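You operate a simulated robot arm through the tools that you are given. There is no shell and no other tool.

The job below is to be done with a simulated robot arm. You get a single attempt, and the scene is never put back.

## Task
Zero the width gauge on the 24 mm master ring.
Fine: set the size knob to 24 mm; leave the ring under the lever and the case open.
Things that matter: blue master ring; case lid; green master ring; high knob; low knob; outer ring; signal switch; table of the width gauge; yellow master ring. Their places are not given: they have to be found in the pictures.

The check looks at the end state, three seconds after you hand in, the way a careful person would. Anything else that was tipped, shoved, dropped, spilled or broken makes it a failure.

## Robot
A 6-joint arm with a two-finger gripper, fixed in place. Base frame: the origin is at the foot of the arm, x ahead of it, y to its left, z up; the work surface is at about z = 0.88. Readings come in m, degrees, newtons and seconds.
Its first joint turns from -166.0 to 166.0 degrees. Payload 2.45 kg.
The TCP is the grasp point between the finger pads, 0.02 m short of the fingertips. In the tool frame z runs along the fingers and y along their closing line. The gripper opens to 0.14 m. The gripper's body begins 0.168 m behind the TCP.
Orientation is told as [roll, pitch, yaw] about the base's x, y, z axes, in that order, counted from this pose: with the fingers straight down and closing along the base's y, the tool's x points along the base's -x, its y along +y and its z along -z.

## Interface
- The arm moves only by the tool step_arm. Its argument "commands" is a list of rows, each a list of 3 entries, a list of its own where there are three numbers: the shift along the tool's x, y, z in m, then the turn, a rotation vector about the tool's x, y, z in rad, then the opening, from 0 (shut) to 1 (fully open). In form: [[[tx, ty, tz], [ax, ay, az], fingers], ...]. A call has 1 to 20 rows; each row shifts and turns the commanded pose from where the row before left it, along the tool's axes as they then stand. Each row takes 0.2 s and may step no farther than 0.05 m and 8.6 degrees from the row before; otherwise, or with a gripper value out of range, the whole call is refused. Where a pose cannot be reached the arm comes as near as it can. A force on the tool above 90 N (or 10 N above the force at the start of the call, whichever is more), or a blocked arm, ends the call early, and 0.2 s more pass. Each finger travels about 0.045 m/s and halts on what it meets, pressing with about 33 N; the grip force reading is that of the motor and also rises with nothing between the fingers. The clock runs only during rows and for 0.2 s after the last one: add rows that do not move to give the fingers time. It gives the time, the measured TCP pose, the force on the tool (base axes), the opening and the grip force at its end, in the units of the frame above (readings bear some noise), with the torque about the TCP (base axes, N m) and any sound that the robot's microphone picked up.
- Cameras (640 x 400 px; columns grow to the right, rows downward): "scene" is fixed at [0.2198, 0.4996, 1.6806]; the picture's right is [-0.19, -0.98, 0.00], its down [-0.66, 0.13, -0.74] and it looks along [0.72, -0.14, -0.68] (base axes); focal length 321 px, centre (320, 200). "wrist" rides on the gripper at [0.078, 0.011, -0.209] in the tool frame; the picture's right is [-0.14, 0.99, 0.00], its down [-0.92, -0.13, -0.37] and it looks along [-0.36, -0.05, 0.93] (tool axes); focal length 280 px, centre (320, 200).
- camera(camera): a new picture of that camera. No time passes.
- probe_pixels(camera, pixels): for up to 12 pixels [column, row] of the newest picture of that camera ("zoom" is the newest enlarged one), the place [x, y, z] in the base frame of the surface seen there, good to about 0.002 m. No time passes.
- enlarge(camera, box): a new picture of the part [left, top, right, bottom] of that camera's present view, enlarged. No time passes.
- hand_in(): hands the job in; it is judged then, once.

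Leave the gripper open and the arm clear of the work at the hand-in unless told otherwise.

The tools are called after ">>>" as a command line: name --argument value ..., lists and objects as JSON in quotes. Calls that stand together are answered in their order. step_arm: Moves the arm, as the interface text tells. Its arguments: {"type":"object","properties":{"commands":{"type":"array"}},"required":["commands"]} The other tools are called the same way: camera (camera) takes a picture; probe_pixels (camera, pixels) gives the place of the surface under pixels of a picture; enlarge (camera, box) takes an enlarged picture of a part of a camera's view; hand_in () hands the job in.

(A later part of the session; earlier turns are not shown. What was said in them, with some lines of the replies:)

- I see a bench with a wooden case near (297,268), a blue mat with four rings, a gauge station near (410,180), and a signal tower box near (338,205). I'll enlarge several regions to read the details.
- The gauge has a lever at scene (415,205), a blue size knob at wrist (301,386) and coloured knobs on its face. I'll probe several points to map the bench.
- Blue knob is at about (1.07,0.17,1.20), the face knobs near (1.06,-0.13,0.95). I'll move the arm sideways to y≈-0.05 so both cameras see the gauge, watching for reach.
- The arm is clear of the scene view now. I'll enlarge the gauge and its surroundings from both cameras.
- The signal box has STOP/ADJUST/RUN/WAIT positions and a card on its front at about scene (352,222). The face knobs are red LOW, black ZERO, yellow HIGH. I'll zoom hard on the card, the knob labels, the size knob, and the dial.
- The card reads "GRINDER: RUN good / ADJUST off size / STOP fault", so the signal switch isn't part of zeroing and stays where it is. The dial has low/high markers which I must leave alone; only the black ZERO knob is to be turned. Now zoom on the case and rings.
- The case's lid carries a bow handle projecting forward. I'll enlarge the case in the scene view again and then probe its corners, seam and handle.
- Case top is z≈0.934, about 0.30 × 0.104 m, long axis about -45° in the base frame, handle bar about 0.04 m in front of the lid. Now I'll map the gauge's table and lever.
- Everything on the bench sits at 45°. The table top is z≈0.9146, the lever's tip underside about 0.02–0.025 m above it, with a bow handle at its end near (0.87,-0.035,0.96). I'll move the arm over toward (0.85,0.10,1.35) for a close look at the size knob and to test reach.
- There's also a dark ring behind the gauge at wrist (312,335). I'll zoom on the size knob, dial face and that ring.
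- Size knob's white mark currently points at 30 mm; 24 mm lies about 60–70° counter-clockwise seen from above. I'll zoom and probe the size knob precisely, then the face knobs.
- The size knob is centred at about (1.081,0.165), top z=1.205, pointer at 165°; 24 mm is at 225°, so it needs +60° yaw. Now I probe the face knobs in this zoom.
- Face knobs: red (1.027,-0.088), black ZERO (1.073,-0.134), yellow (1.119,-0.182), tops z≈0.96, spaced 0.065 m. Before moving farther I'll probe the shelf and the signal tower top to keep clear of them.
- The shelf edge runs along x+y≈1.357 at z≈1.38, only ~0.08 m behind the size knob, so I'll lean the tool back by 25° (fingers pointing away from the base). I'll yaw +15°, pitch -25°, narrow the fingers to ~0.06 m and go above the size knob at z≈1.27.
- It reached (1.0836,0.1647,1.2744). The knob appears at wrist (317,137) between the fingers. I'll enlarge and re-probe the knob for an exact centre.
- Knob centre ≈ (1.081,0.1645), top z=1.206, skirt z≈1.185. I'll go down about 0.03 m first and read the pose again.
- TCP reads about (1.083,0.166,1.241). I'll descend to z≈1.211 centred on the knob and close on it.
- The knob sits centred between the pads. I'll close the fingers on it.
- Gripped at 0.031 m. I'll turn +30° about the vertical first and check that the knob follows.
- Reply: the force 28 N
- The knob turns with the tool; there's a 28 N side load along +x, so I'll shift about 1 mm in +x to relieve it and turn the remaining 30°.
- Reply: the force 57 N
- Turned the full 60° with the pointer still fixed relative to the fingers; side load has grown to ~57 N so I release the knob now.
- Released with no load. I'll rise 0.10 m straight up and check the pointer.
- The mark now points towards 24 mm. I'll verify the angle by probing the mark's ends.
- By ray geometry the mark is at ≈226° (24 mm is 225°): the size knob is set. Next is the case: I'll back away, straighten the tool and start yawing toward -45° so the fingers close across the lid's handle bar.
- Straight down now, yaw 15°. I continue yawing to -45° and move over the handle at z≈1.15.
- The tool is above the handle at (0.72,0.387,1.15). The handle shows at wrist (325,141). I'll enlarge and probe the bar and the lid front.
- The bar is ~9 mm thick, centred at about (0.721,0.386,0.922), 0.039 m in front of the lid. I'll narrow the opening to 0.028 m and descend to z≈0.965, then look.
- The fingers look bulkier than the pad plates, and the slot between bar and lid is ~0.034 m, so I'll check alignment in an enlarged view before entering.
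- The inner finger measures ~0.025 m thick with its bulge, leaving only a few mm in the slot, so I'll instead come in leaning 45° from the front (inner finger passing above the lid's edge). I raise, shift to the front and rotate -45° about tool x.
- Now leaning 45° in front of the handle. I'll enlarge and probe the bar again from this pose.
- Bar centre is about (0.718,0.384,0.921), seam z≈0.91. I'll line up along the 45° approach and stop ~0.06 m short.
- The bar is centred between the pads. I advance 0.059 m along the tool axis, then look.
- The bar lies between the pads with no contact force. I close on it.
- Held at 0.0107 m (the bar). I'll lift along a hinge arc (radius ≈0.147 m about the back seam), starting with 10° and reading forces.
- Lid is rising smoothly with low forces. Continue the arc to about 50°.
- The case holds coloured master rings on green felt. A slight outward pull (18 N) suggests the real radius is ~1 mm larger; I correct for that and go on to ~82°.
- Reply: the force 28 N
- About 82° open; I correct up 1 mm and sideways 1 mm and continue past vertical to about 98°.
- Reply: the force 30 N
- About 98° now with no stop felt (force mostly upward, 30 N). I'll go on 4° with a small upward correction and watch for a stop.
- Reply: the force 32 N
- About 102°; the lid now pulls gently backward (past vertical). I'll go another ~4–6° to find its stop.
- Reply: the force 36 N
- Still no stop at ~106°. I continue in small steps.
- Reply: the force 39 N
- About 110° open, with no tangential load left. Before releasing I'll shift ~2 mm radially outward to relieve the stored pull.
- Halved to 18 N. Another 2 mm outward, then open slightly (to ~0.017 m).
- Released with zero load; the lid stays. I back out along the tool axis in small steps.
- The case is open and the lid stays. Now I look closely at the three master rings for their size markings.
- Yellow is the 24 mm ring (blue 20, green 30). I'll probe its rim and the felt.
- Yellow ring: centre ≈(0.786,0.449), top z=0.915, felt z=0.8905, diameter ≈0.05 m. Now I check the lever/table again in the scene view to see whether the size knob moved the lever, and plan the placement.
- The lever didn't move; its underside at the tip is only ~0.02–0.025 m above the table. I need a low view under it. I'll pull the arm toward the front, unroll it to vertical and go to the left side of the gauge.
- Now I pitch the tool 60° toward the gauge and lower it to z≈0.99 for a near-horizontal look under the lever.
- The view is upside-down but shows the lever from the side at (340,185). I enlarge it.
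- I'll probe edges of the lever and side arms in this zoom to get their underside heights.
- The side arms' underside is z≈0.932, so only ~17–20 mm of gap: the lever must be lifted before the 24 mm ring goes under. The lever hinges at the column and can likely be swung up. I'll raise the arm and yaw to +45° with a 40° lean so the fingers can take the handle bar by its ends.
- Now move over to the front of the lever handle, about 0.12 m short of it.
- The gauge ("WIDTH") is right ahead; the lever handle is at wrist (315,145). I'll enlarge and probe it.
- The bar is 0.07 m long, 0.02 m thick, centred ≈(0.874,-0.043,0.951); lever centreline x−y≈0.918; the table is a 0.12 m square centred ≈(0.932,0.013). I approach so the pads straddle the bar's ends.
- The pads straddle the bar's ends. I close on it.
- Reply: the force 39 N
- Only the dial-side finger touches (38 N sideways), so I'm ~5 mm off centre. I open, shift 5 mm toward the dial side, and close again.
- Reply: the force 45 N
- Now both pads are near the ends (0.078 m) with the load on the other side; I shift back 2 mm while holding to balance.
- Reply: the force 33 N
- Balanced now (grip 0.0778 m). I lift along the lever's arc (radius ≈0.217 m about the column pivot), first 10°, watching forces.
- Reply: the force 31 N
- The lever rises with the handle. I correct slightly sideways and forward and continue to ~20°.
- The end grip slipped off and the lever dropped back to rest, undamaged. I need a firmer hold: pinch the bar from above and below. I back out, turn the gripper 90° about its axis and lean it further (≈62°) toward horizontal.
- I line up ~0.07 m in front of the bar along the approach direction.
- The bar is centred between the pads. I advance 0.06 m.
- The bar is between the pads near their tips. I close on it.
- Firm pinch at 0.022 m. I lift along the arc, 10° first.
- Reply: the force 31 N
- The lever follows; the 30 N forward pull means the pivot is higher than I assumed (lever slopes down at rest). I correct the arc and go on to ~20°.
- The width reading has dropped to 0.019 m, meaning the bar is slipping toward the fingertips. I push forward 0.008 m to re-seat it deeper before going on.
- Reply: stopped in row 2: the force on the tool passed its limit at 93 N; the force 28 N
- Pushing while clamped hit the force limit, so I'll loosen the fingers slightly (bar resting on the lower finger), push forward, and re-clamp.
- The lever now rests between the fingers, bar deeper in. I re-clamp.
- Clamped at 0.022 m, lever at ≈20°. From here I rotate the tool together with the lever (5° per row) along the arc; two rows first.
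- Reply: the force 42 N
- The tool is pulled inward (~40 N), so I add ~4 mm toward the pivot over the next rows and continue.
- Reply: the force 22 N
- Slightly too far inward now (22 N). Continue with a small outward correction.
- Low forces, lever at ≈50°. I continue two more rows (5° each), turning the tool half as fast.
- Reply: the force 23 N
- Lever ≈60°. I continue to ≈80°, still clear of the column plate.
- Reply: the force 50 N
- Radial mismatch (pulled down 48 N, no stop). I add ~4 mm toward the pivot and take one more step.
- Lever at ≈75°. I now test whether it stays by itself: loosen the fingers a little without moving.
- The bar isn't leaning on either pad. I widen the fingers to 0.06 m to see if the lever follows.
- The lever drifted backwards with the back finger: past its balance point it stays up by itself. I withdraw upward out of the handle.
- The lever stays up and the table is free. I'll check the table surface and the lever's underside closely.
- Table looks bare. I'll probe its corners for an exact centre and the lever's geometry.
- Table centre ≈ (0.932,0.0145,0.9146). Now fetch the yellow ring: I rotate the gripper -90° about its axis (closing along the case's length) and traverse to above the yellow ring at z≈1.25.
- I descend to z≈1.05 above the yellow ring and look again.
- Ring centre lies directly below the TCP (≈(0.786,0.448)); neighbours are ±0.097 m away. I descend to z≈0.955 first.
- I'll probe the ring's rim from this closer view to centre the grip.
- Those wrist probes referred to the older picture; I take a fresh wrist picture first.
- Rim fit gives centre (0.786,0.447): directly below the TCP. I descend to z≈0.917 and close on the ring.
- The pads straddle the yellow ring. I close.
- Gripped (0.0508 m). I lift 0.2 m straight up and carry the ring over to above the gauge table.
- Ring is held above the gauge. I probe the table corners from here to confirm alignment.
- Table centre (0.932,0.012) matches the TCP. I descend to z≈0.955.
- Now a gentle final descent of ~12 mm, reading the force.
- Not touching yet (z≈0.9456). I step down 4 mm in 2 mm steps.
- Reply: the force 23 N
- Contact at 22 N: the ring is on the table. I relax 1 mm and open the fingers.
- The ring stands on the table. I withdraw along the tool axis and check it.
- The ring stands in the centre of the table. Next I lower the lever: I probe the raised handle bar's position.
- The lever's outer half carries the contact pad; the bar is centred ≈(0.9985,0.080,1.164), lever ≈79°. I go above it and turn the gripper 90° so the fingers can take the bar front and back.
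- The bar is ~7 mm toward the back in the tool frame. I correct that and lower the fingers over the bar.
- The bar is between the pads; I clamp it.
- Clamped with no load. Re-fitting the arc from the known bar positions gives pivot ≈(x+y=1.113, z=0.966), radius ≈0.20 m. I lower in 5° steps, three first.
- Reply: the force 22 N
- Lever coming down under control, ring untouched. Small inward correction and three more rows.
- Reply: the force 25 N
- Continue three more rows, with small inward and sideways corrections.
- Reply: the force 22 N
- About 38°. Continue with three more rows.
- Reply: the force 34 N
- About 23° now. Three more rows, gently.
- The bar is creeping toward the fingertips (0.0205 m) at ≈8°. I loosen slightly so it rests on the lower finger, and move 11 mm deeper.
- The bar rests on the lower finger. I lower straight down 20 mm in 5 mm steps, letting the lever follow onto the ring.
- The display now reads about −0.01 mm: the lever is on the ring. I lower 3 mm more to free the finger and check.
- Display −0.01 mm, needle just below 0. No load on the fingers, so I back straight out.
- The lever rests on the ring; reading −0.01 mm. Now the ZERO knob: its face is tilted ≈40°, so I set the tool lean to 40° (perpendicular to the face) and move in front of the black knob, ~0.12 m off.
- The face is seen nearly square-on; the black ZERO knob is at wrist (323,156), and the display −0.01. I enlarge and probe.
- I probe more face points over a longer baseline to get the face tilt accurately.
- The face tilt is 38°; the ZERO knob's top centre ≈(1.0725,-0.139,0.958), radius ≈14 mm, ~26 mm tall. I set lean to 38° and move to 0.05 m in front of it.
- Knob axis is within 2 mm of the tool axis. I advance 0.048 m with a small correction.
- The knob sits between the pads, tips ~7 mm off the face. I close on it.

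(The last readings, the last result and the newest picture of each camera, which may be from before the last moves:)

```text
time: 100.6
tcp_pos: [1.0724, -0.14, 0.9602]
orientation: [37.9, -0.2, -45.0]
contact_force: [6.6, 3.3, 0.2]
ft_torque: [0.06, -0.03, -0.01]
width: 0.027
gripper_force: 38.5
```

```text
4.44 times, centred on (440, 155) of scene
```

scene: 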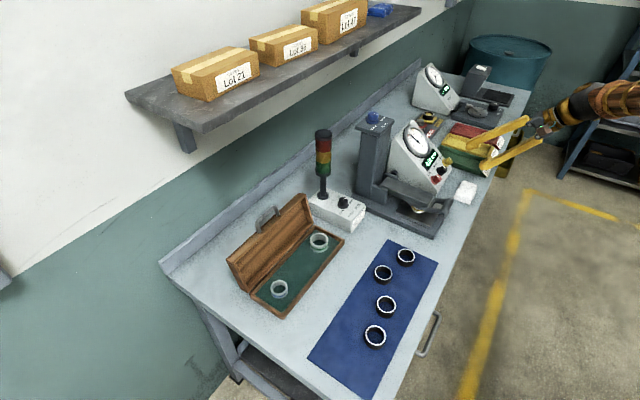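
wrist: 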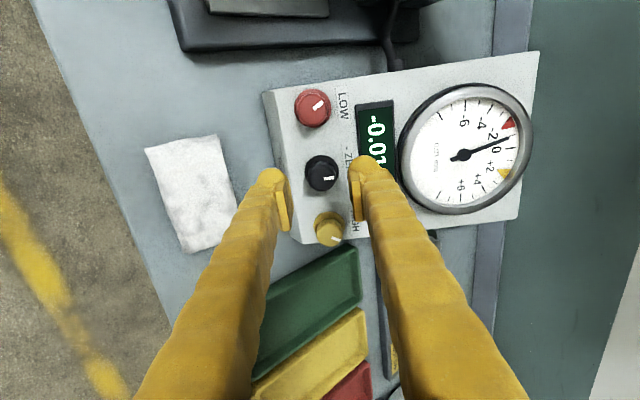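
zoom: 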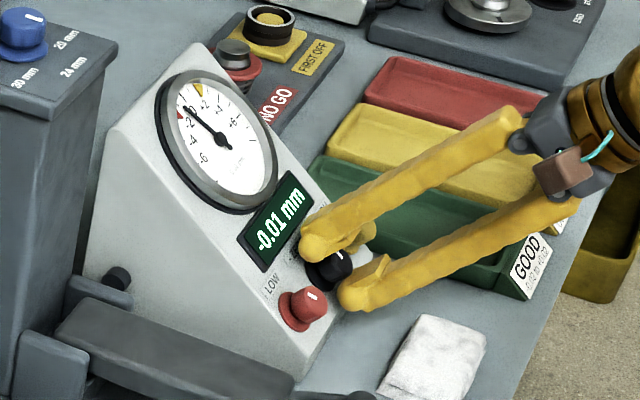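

Gripped at 0.027 m with no reading change. Before turning, a precise look at the dial needle.

>>> enlarge --camera "scene" --box '[402, 118, 436, 152]'

>>> step_arm --commands '[[[0, 0, 0], [0, 0, 0.0873], 0.1], [[0, 0, 0], [0, 0, 0], 0.1]]'

>>> enlarge --camera "scene" --box '[402, 118, 436, 152]'

>>> enlarge --camera "scene" --box '[400, 110, 480, 200]'

```text
11.76 times, centred on (419, 135) of scene
```

zoom: 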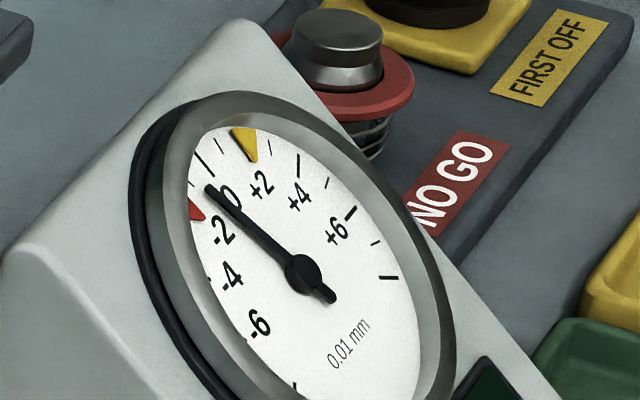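

```text
time: 101.2
tcp_pos: [1.0724, -0.1395, 0.9611]
orientation: [37.9, 3.0, -49.0]
contact_force: [19.3, 3.8, -6.5]
ft_torque: [-0.06, -0.18, -0.07]
width: 0.0269
gripper_force: 45.2
```

```text
11.76 times, centred on (419, 135) of scene
```

zoom: 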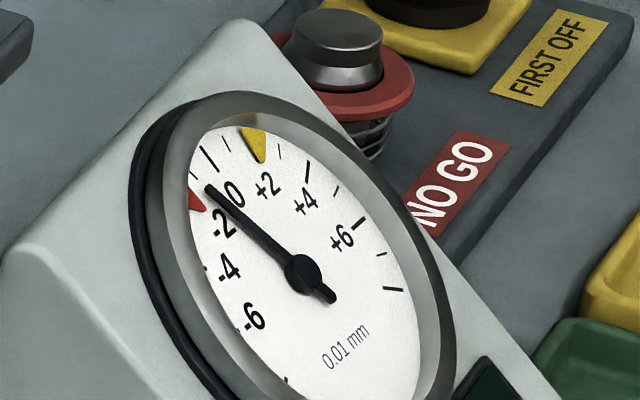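

```text
4.44 times, centred on (440, 155) of scene
```

zoom: 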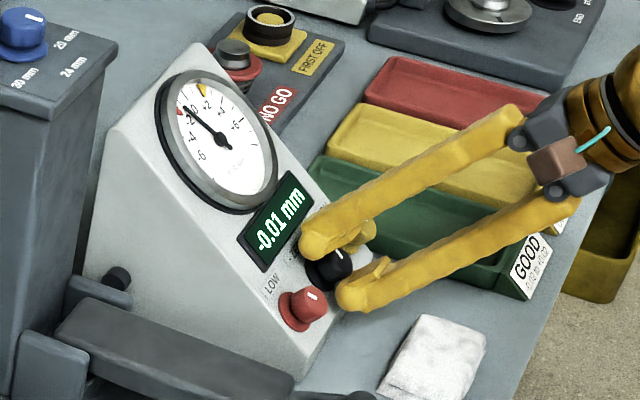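

Turning clockwise rotates the scale away from the needle (reading goes slightly more negative), so I need counter-clockwise, roughly 20° from here. I turn back 15° and re-read.

>>> step_arm --commands '[[[0, 0, 0], [0, 0, -0.0873], 0.1], [[0, 0, 0], [0, 0, -0.0873], 0.1], [[0, 0, 0], [0, 0, -0.0873], 0.1], [[0, 0, 0], [0, 0, 0], 0.1]]'

>>> enlarge --camera "scene" --box '[402, 118, 436, 152]'

>>> enlarge --camera "scene" --box '[400, 110, 480, 200]'

>>> enlarge --camera "wrist" --box '[240, 60, 560, 240]'

```text
time: 102.2
tcp_pos: [1.0712, -0.1398, 0.959]
orientation: [37.5, -6.2, -37.0]
contact_force: [6.0, 2.2, -16.3]
ft_torque: [-0.03, 0.09, 0.03]
width: 0.0268
gripper_force: 44.3
```

```text
11.76 times, centred on (419, 135) of scene
```

zoom: 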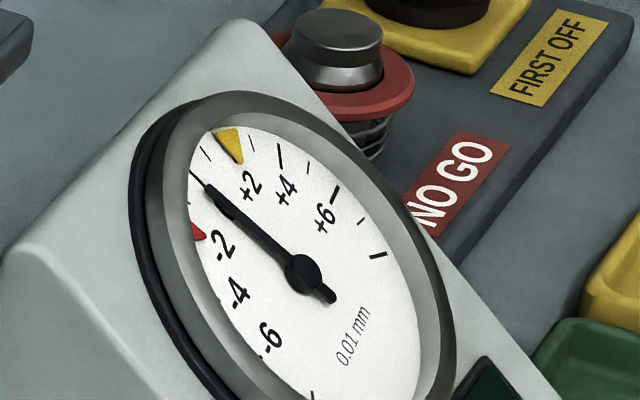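

```text
4.44 times, centred on (440, 155) of scene
```

zoom: 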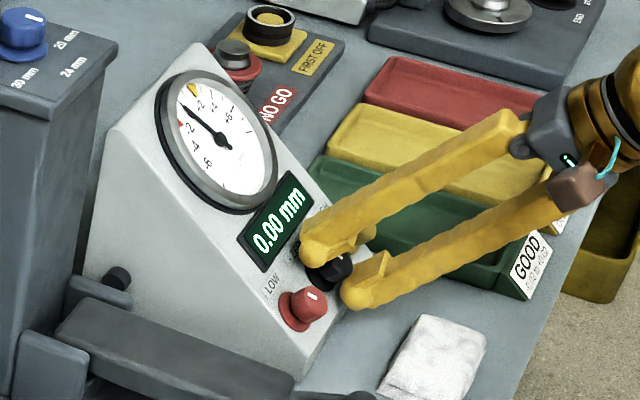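

```text
2.00 times, centred on (400, 150) of wrist
```

zoom: 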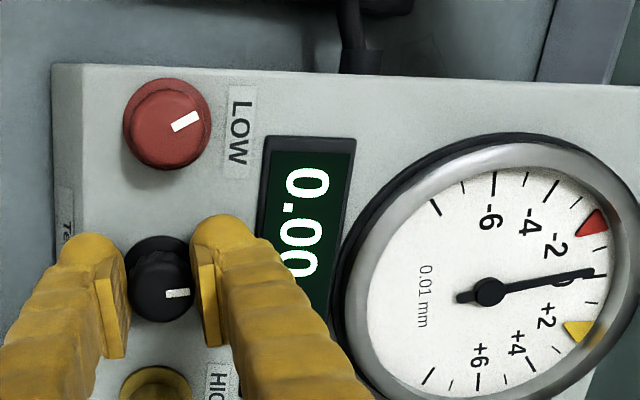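

Display now reads 0.00 mm; the needle is just about on 0. I zoom in on the dial to fine-tune.

>>> enlarge --camera "wrist" --box '[405, 120, 525, 250]'

>>> enlarge --camera "wrist" --box '[470, 155, 520, 215]'

```text
3.08 times, centred on (465, 185) of wrist
```

zoom: 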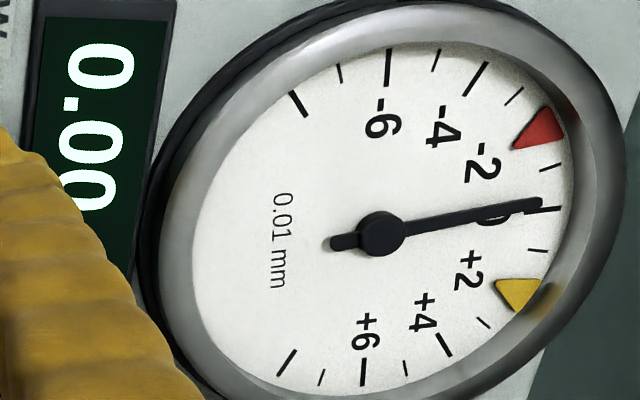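

```text
6.67 times, centred on (495, 185) of wrist
```

zoom: 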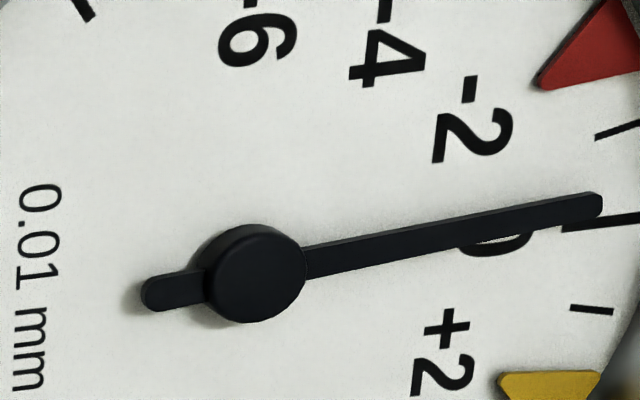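

The needle is about 0.1–0.2 division below zero. I turn a further 2.5° counter-clockwise and compare.

>>> step_arm --commands '[[[0, 0, 0], [0, 0, -0.04], 0.1], [[0, 0, 0], [0, 0, 0], 0.1]]'

>>> enlarge --camera "wrist" --box '[470, 155, 520, 215]'

>>> enlarge --camera "wrist" --box '[405, 120, 525, 250]'

>>> enlarge --camera "scene" --box '[408, 122, 428, 142]'

```text
time: 102.8
tcp_pos: [1.0713, -0.1401, 0.9596]
orientation: [37.2, -7.4, -35.2]
contact_force: [-11.4, 1.7, -19.3]
ft_torque: [0.04, 0.28, 0.11]
width: 0.0266
gripper_force: 44.9
```

```text
6.67 times, centred on (495, 185) of wrist
```

zoom: 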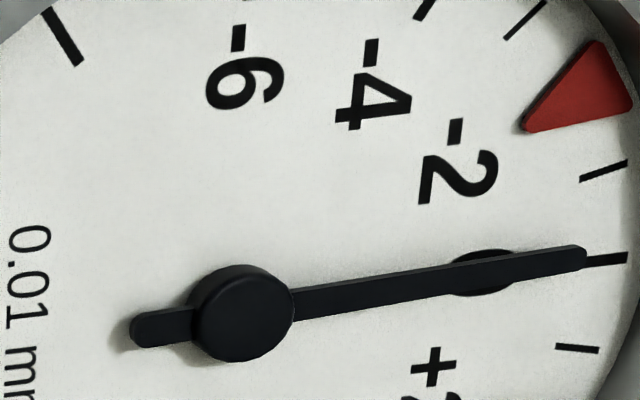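

```text
3.08 times, centred on (465, 185) of wrist
```

zoom: 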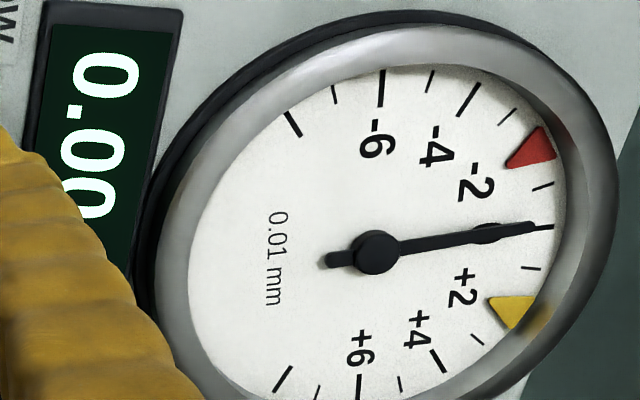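

```text
16.00 times, centred on (418, 132) of scene
```

zoom: 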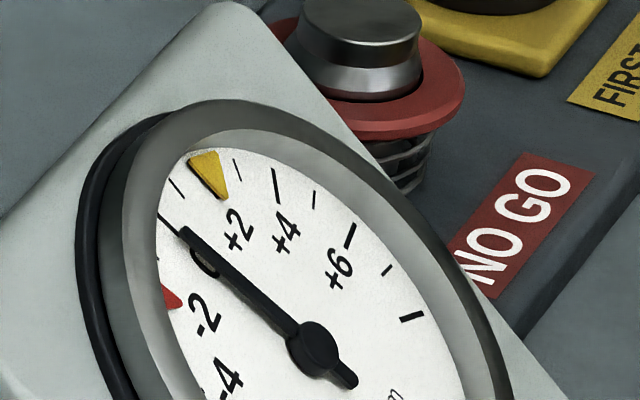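

Needle lines up with the 0 tick and the display shows 0.00. I release the knob and re-check.

>>> step_arm --commands '[[[0, 0, 0], [0, 0, 0], 0.3], [[0, 0, 0], [0, 0, 0], 0.32], [[0, 0, 0], [0, 0, 0], 0.32]]'

>>> enlarge --camera "wrist" --box '[470, 155, 520, 215]'

>>> enlarge --camera "scene" --box '[408, 122, 428, 142]'

>>> enlarge --camera "wrist" --box '[240, 90, 400, 230]'

```text
time: 103.6
tcp_pos: [1.0726, -0.1399, 0.9609]
orientation: [37.3, -7.7, -35.2]
contact_force: [0.6, 0.1, -0.2]
ft_torque: [0.0, 0.03, 0.02]
width: 0.0446
gripper_force: 0.1
```

```text
6.67 times, centred on (495, 185) of wrist
```

zoom: 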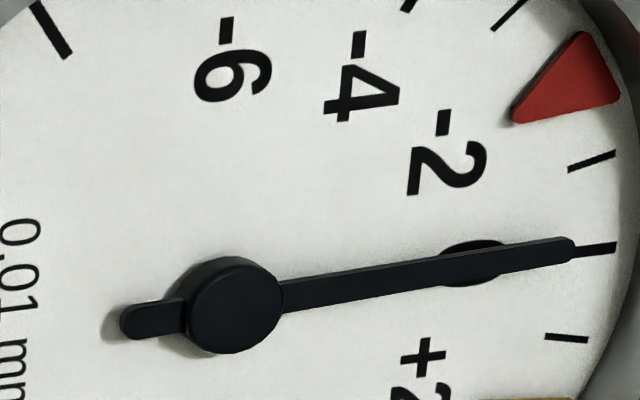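

```text
16.00 times, centred on (418, 132) of scene
```

zoom: 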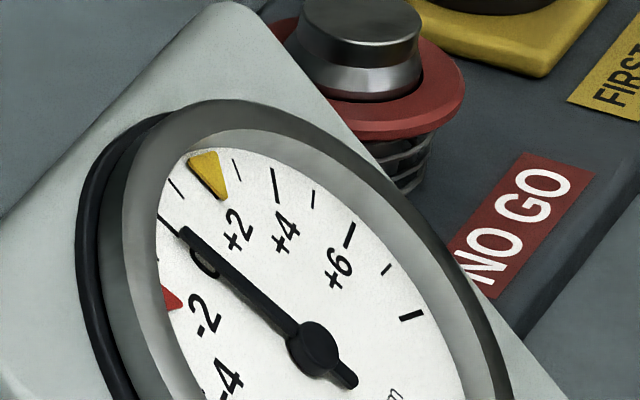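

```text
2.86 times, centred on (320, 160) of wrist
```

zoom: 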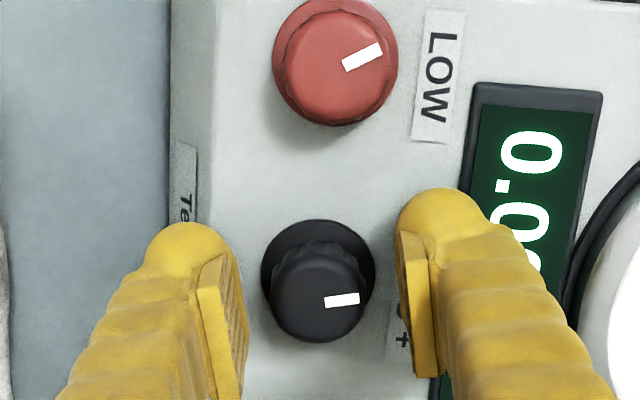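

Released; display still 0.00 and needle on 0. I withdraw straight off the face.

>>> step_arm --commands '[[[0, 0, -0.02], [0, 0, 0], 0.32], [[0, 0, -0.04], [0, 0, 0], 0.32], [[0, 0, -0.045], [0, 0, 0], 0.32], [[0, 0, -0.045], [0, 0, 0], 0.4]]'

>>> camera --camera "wrist"

>>> camera --camera "scene"

>>> enlarge --camera "wrist" --box '[260, 40, 480, 230]'

```text
time: 104.6
tcp_pos: [1.0073, -0.2054, 1.0803]
orientation: [37.4, -7.5, -35.1]
contact_force: [-0.1, 0.0, 0.1]
ft_torque: [0.03, -0.04, 0.02]
width: 0.0561
gripper_force: 0.0
```

```text
taken
```

wrist: 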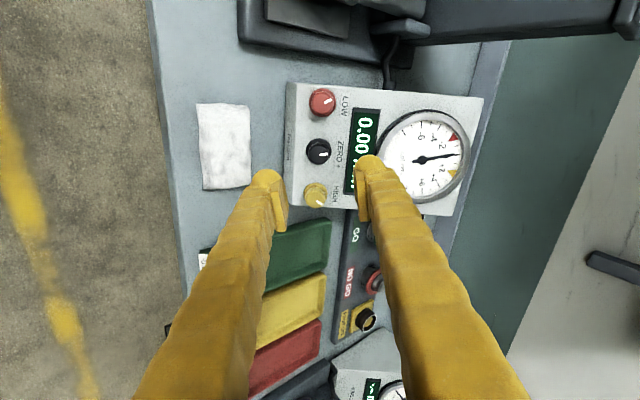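

```text
taken
```

scene: 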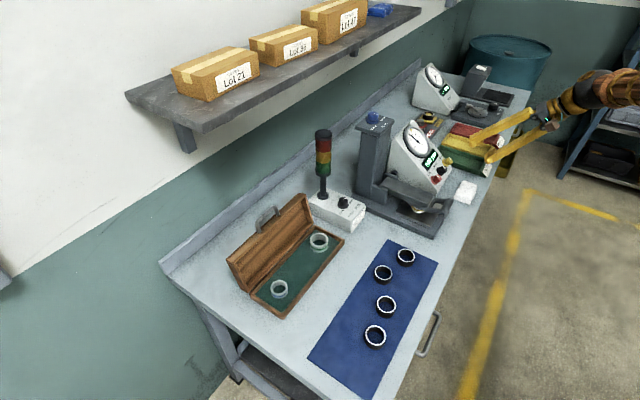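

```text
2.11 times, centred on (370, 135) of wrist
```

zoom: 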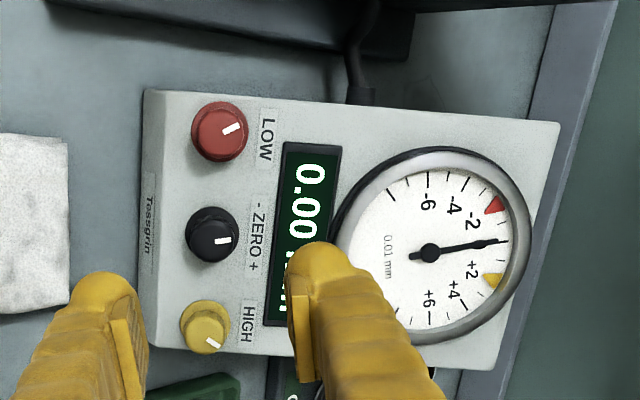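

From here the dial is nearly square-on; I zoom for a careful zero check.

>>> enlarge --camera "wrist" --box '[395, 115, 475, 195]'

>>> enlarge --camera "wrist" --box '[425, 140, 470, 175]'

```text
5.00 times, centred on (435, 155) of wrist
```

zoom: 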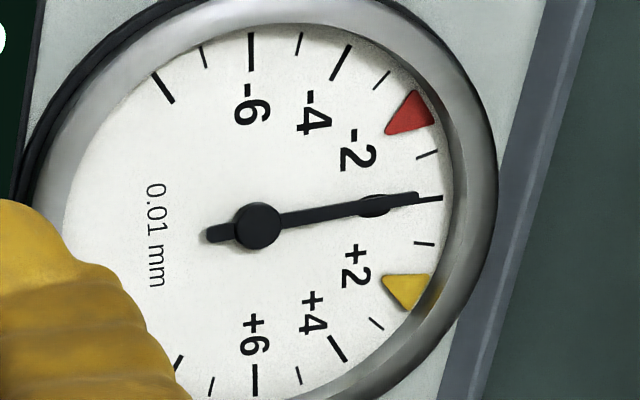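

```text
11.43 times, centred on (448, 158) of wrist
```

zoom: 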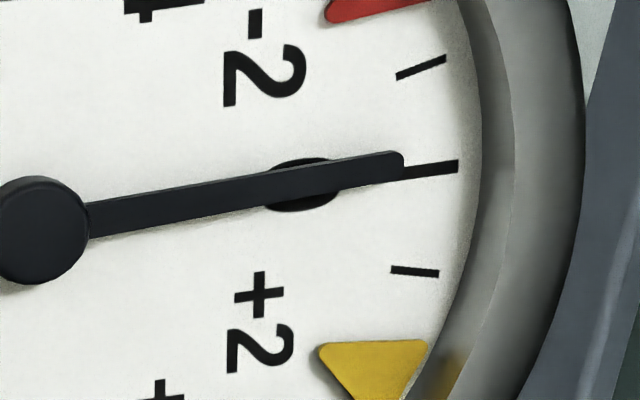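

By a careful tick-based reading the needle sits roughly a quarter-division (≈0.002 mm) below zero. Let me cross-check with larger views before deciding on a small refinement.

>>> enlarge --camera "wrist" --box '[398, 112, 472, 202]'

>>> enlarge --camera "scene" --box '[400, 118, 436, 160]'

```text
4.44 times, centred on (435, 157) of wrist
```

zoom: 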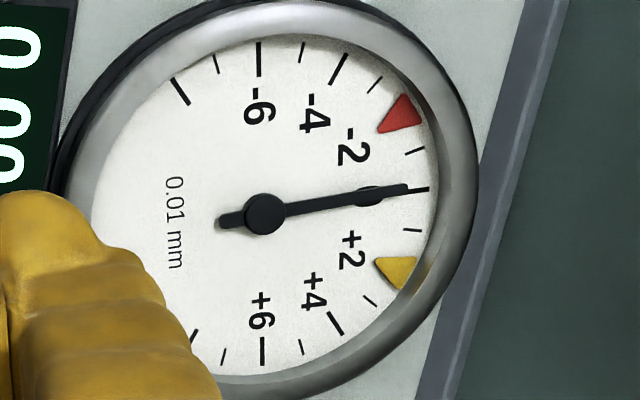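

```text
9.52 times, centred on (418, 139) of scene
```

zoom: 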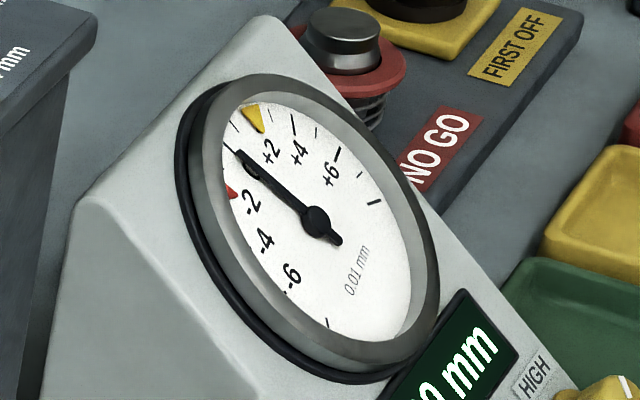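

Both readings put it at about −0.15…−0.24 division. It's easy to refine: I go back onto the knob with the same orientation.

>>> step_arm --commands '[[[0, 0, 0.045], [0, 0, 0], 0.33], [[0, 0, 0.045], [0, 0, 0], 0.33], [[0, 0, 0.04], [0, 0, 0], 0.33], [[0, 0, 0.02], [0, 0, 0], 0.33], [[0, 0, 0], [0, 0, 0], 0.33]]'

>>> enlarge --camera "wrist" --box '[240, 90, 400, 230]'

```text
time: 105.8
tcp_pos: [1.0727, -0.141, 0.9606]
orientation: [37.2, -7.6, -35.2]
contact_force: [0.4, -0.4, -0.2]
ft_torque: [0.01, -0.02, -0.01]
width: 0.0461
gripper_force: 0.0
```

```text
2.86 times, centred on (320, 160) of wrist
```

zoom: 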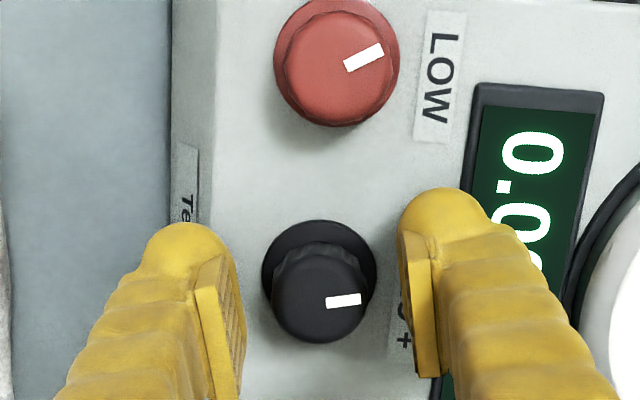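

Back over the knob. I close, turn 2.6° counter-clockwise, and release.

>>> step_arm --commands '[[[0, 0, 0], [0, 0, 0], 0.1], [[0, 0, 0], [0, 0, 0], 0.1], [[0, 0, 0], [0, 0, 0], 0.1], [[0, 0, 0], [0, 0, -0.023], 0.1], [[0, 0, 0], [0, 0, -0.023], 0.1], [[0, 0, 0], [0, 0, 0], 0.1], [[0, 0, 0], [0, 0, 0], 0.3], [[0, 0, 0], [0, 0, 0], 0.33], [[0, 0, 0], [0, 0, 0], 0.33]]'

>>> enlarge --camera "wrist" --box '[470, 155, 520, 215]'

```text
time: 107.8
tcp_pos: [1.0721, -0.1398, 0.9597]
orientation: [37.0, -9.2, -33.0]
contact_force: [0.2, -1.1, 0.6]
ft_torque: [0.0, 0.02, -0.05]
width: 0.0461
gripper_force: 0.0
```

```text
6.67 times, centred on (495, 185) of wrist
```

zoom: 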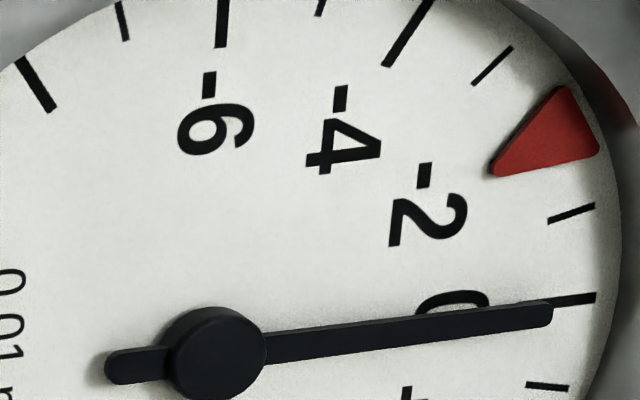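

I withdraw again and re-read the dial squarely.

>>> step_arm --commands '[[[0, 0, -0.02], [0, 0, 0], 0.33], [[0, 0, -0.04], [0, 0, 0], 0.33], [[0, 0, -0.045], [0, 0, 0], 0.33], [[0, 0, -0.045], [0, 0, 0], 0.4]]'

>>> enlarge --camera "wrist" --box '[395, 115, 475, 205]'

>>> enlarge --camera "scene" --box '[400, 118, 436, 160]'

>>> camera --camera "wrist"

```text
time: 108.8
tcp_pos: [1.007, -0.2053, 1.0779]
orientation: [37.0, -9.2, -33.1]
contact_force: [0.3, 0.4, -0.1]
ft_torque: [0.04, -0.02, 0.03]
width: 0.056
gripper_force: 0.1
```

```text
4.44 times, centred on (435, 160) of wrist
```

zoom: 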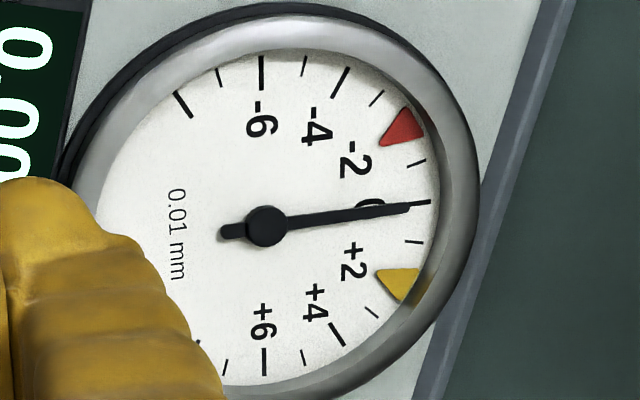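

```text
9.52 times, centred on (418, 139) of scene
```

zoom: 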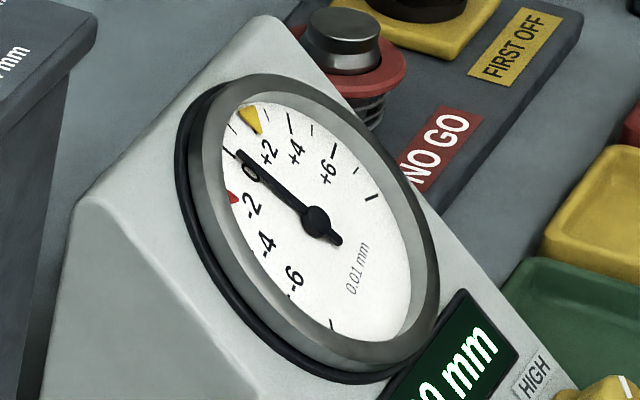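

```text
taken
```

wrist: 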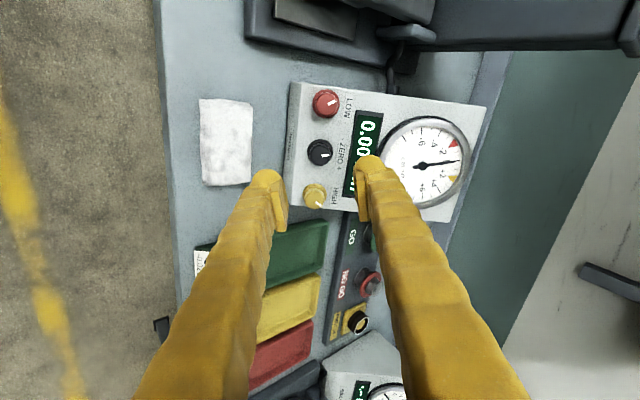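

The needle now sits on 0 (within a few hundredths of a division) and the display shows 0.00. I retreat well clear and open the gripper.

>>> step_arm --commands '[[[0, 0, -0.045], [0, 0, 0], 0.6], [[0, 0, -0.045], [0, 0, 0], 0.8], [[0, 0, -0.045], [0, 0, 0], 1], [[0, 0, -0.045], [0, 0, 0], 1], [[0, 0, -0.045], [0, 0, 0], 1], [[0, 0, -0.045], [0, 0, 0], 1], [[0, 0, -0.045], [0, 0, 0], 1]]'

>>> camera --camera "scene"

>>> enlarge --camera "scene" --box '[340, 100, 480, 245]'

>>> enlarge --camera "scene" --box '[220, 180, 440, 360]'

```text
time: 110.4
tcp_pos: [0.867, -0.3419, 1.3281]
orientation: [37.0, -9.1, -33.0]
contact_force: [0.1, 0.5, 0.6]
ft_torque: [0.01, -0.01, 0.02]
width: 0.1398
gripper_force: 0.1
```

```text
taken
```

scene: 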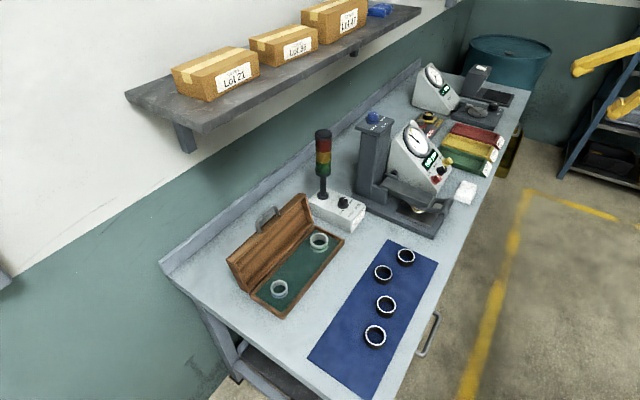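

```text
2.76 times, centred on (410, 172) of scene
```

zoom: 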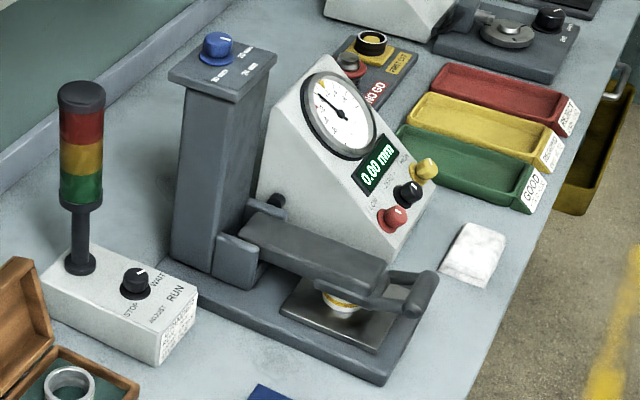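

```text
2.22 times, centred on (330, 270) of scene
```

zoom: 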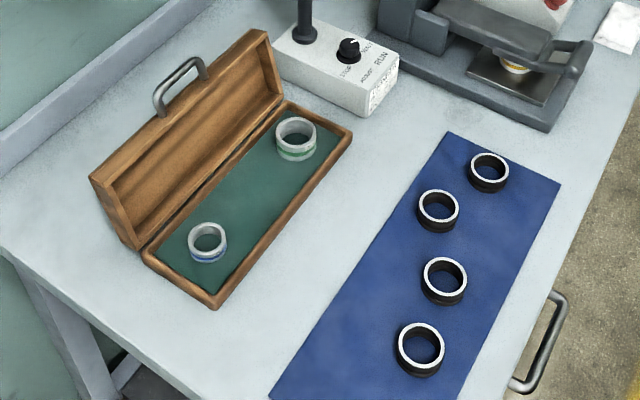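

Everything looks in place. A last close check of the size knob, face knobs, ring and display before handing in.

>>> enlarge --camera "scene" --box '[418, 142, 462, 190]'

>>> enlarge --camera "scene" --box '[355, 105, 405, 137]'

>>> enlarge --camera "scene" --box '[395, 190, 450, 235]'

>>> enlarge --camera "scene" --box '[325, 190, 375, 232]'

```text
8.33 times, centred on (440, 166) of scene
```

zoom: 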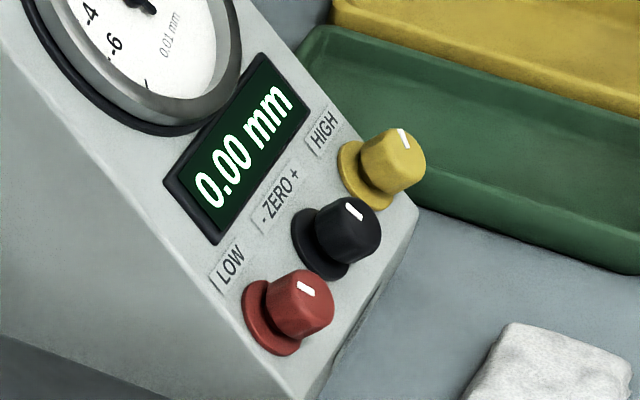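

```text
12.50 times, centred on (380, 121) of scene
```

zoom: 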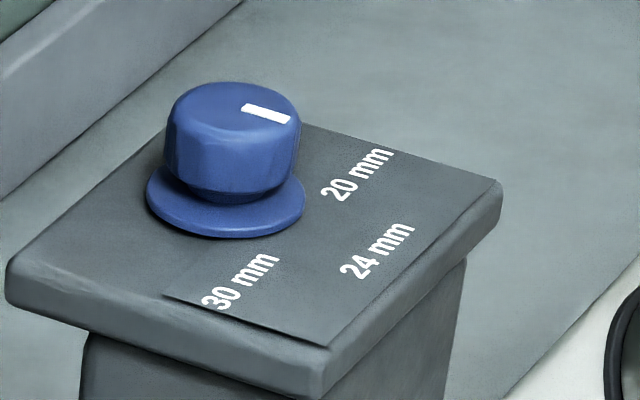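

```text
8.89 times, centred on (422, 212) of scene
```

zoom: 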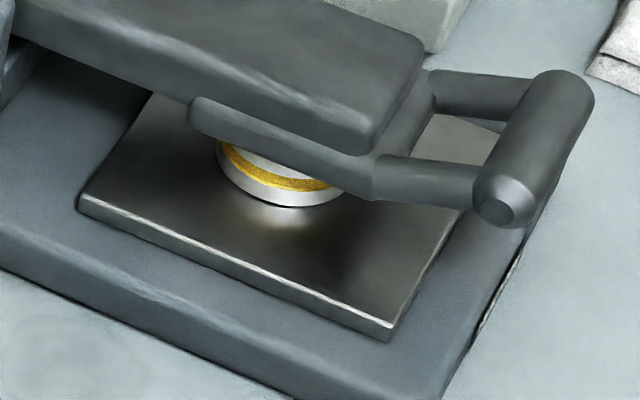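

```text
9.52 times, centred on (350, 211) of scene
```

zoom: 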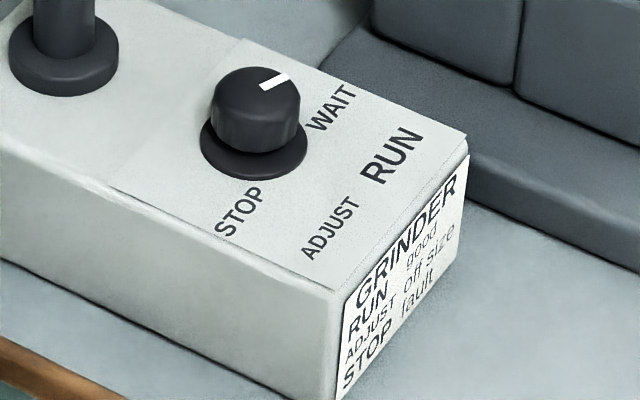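

The display shows 0.00 mm and the size knob points at 24 mm. The yellow 24 mm ring is under the lever and the case is open. The LOW and HIGH knobs and the signal switch haven't moved. The gripper is open and the arm is clear, so I hand in.

>>> hand_in

```text
The job is handed in.
```

The width gauge is zeroed on the 24 mm master ring, and the job is handed in; I have not seen the check's result.

- **Size knob:** turned from 30 mm to 24 mm.
- **Master ring:** the yellow ring is the one marked 24 mm. It is on the gauge table under the lever.
- **Zero:** with the ring in place the gauge first read −0.01 mm. I turned the ZERO knob until the display read 0.00 mm and the needle sat on 0.
- **Case:** left open, with the blue (20 mm) and green (30 mm) rings still in it.
- **Left alone:** the LOW and HIGH knobs, the signal switch and the four outer rings on the mat look unchanged in the last pictures. The red and yellow limit markers on the dial moved with the scale when I set zero.

On my first try at lifting the lever, my grip slipped and it fell back from about 15°. The table was empty and I saw no damage. I then lifted it with a firmer grip and later lowered it gently onto the ring.
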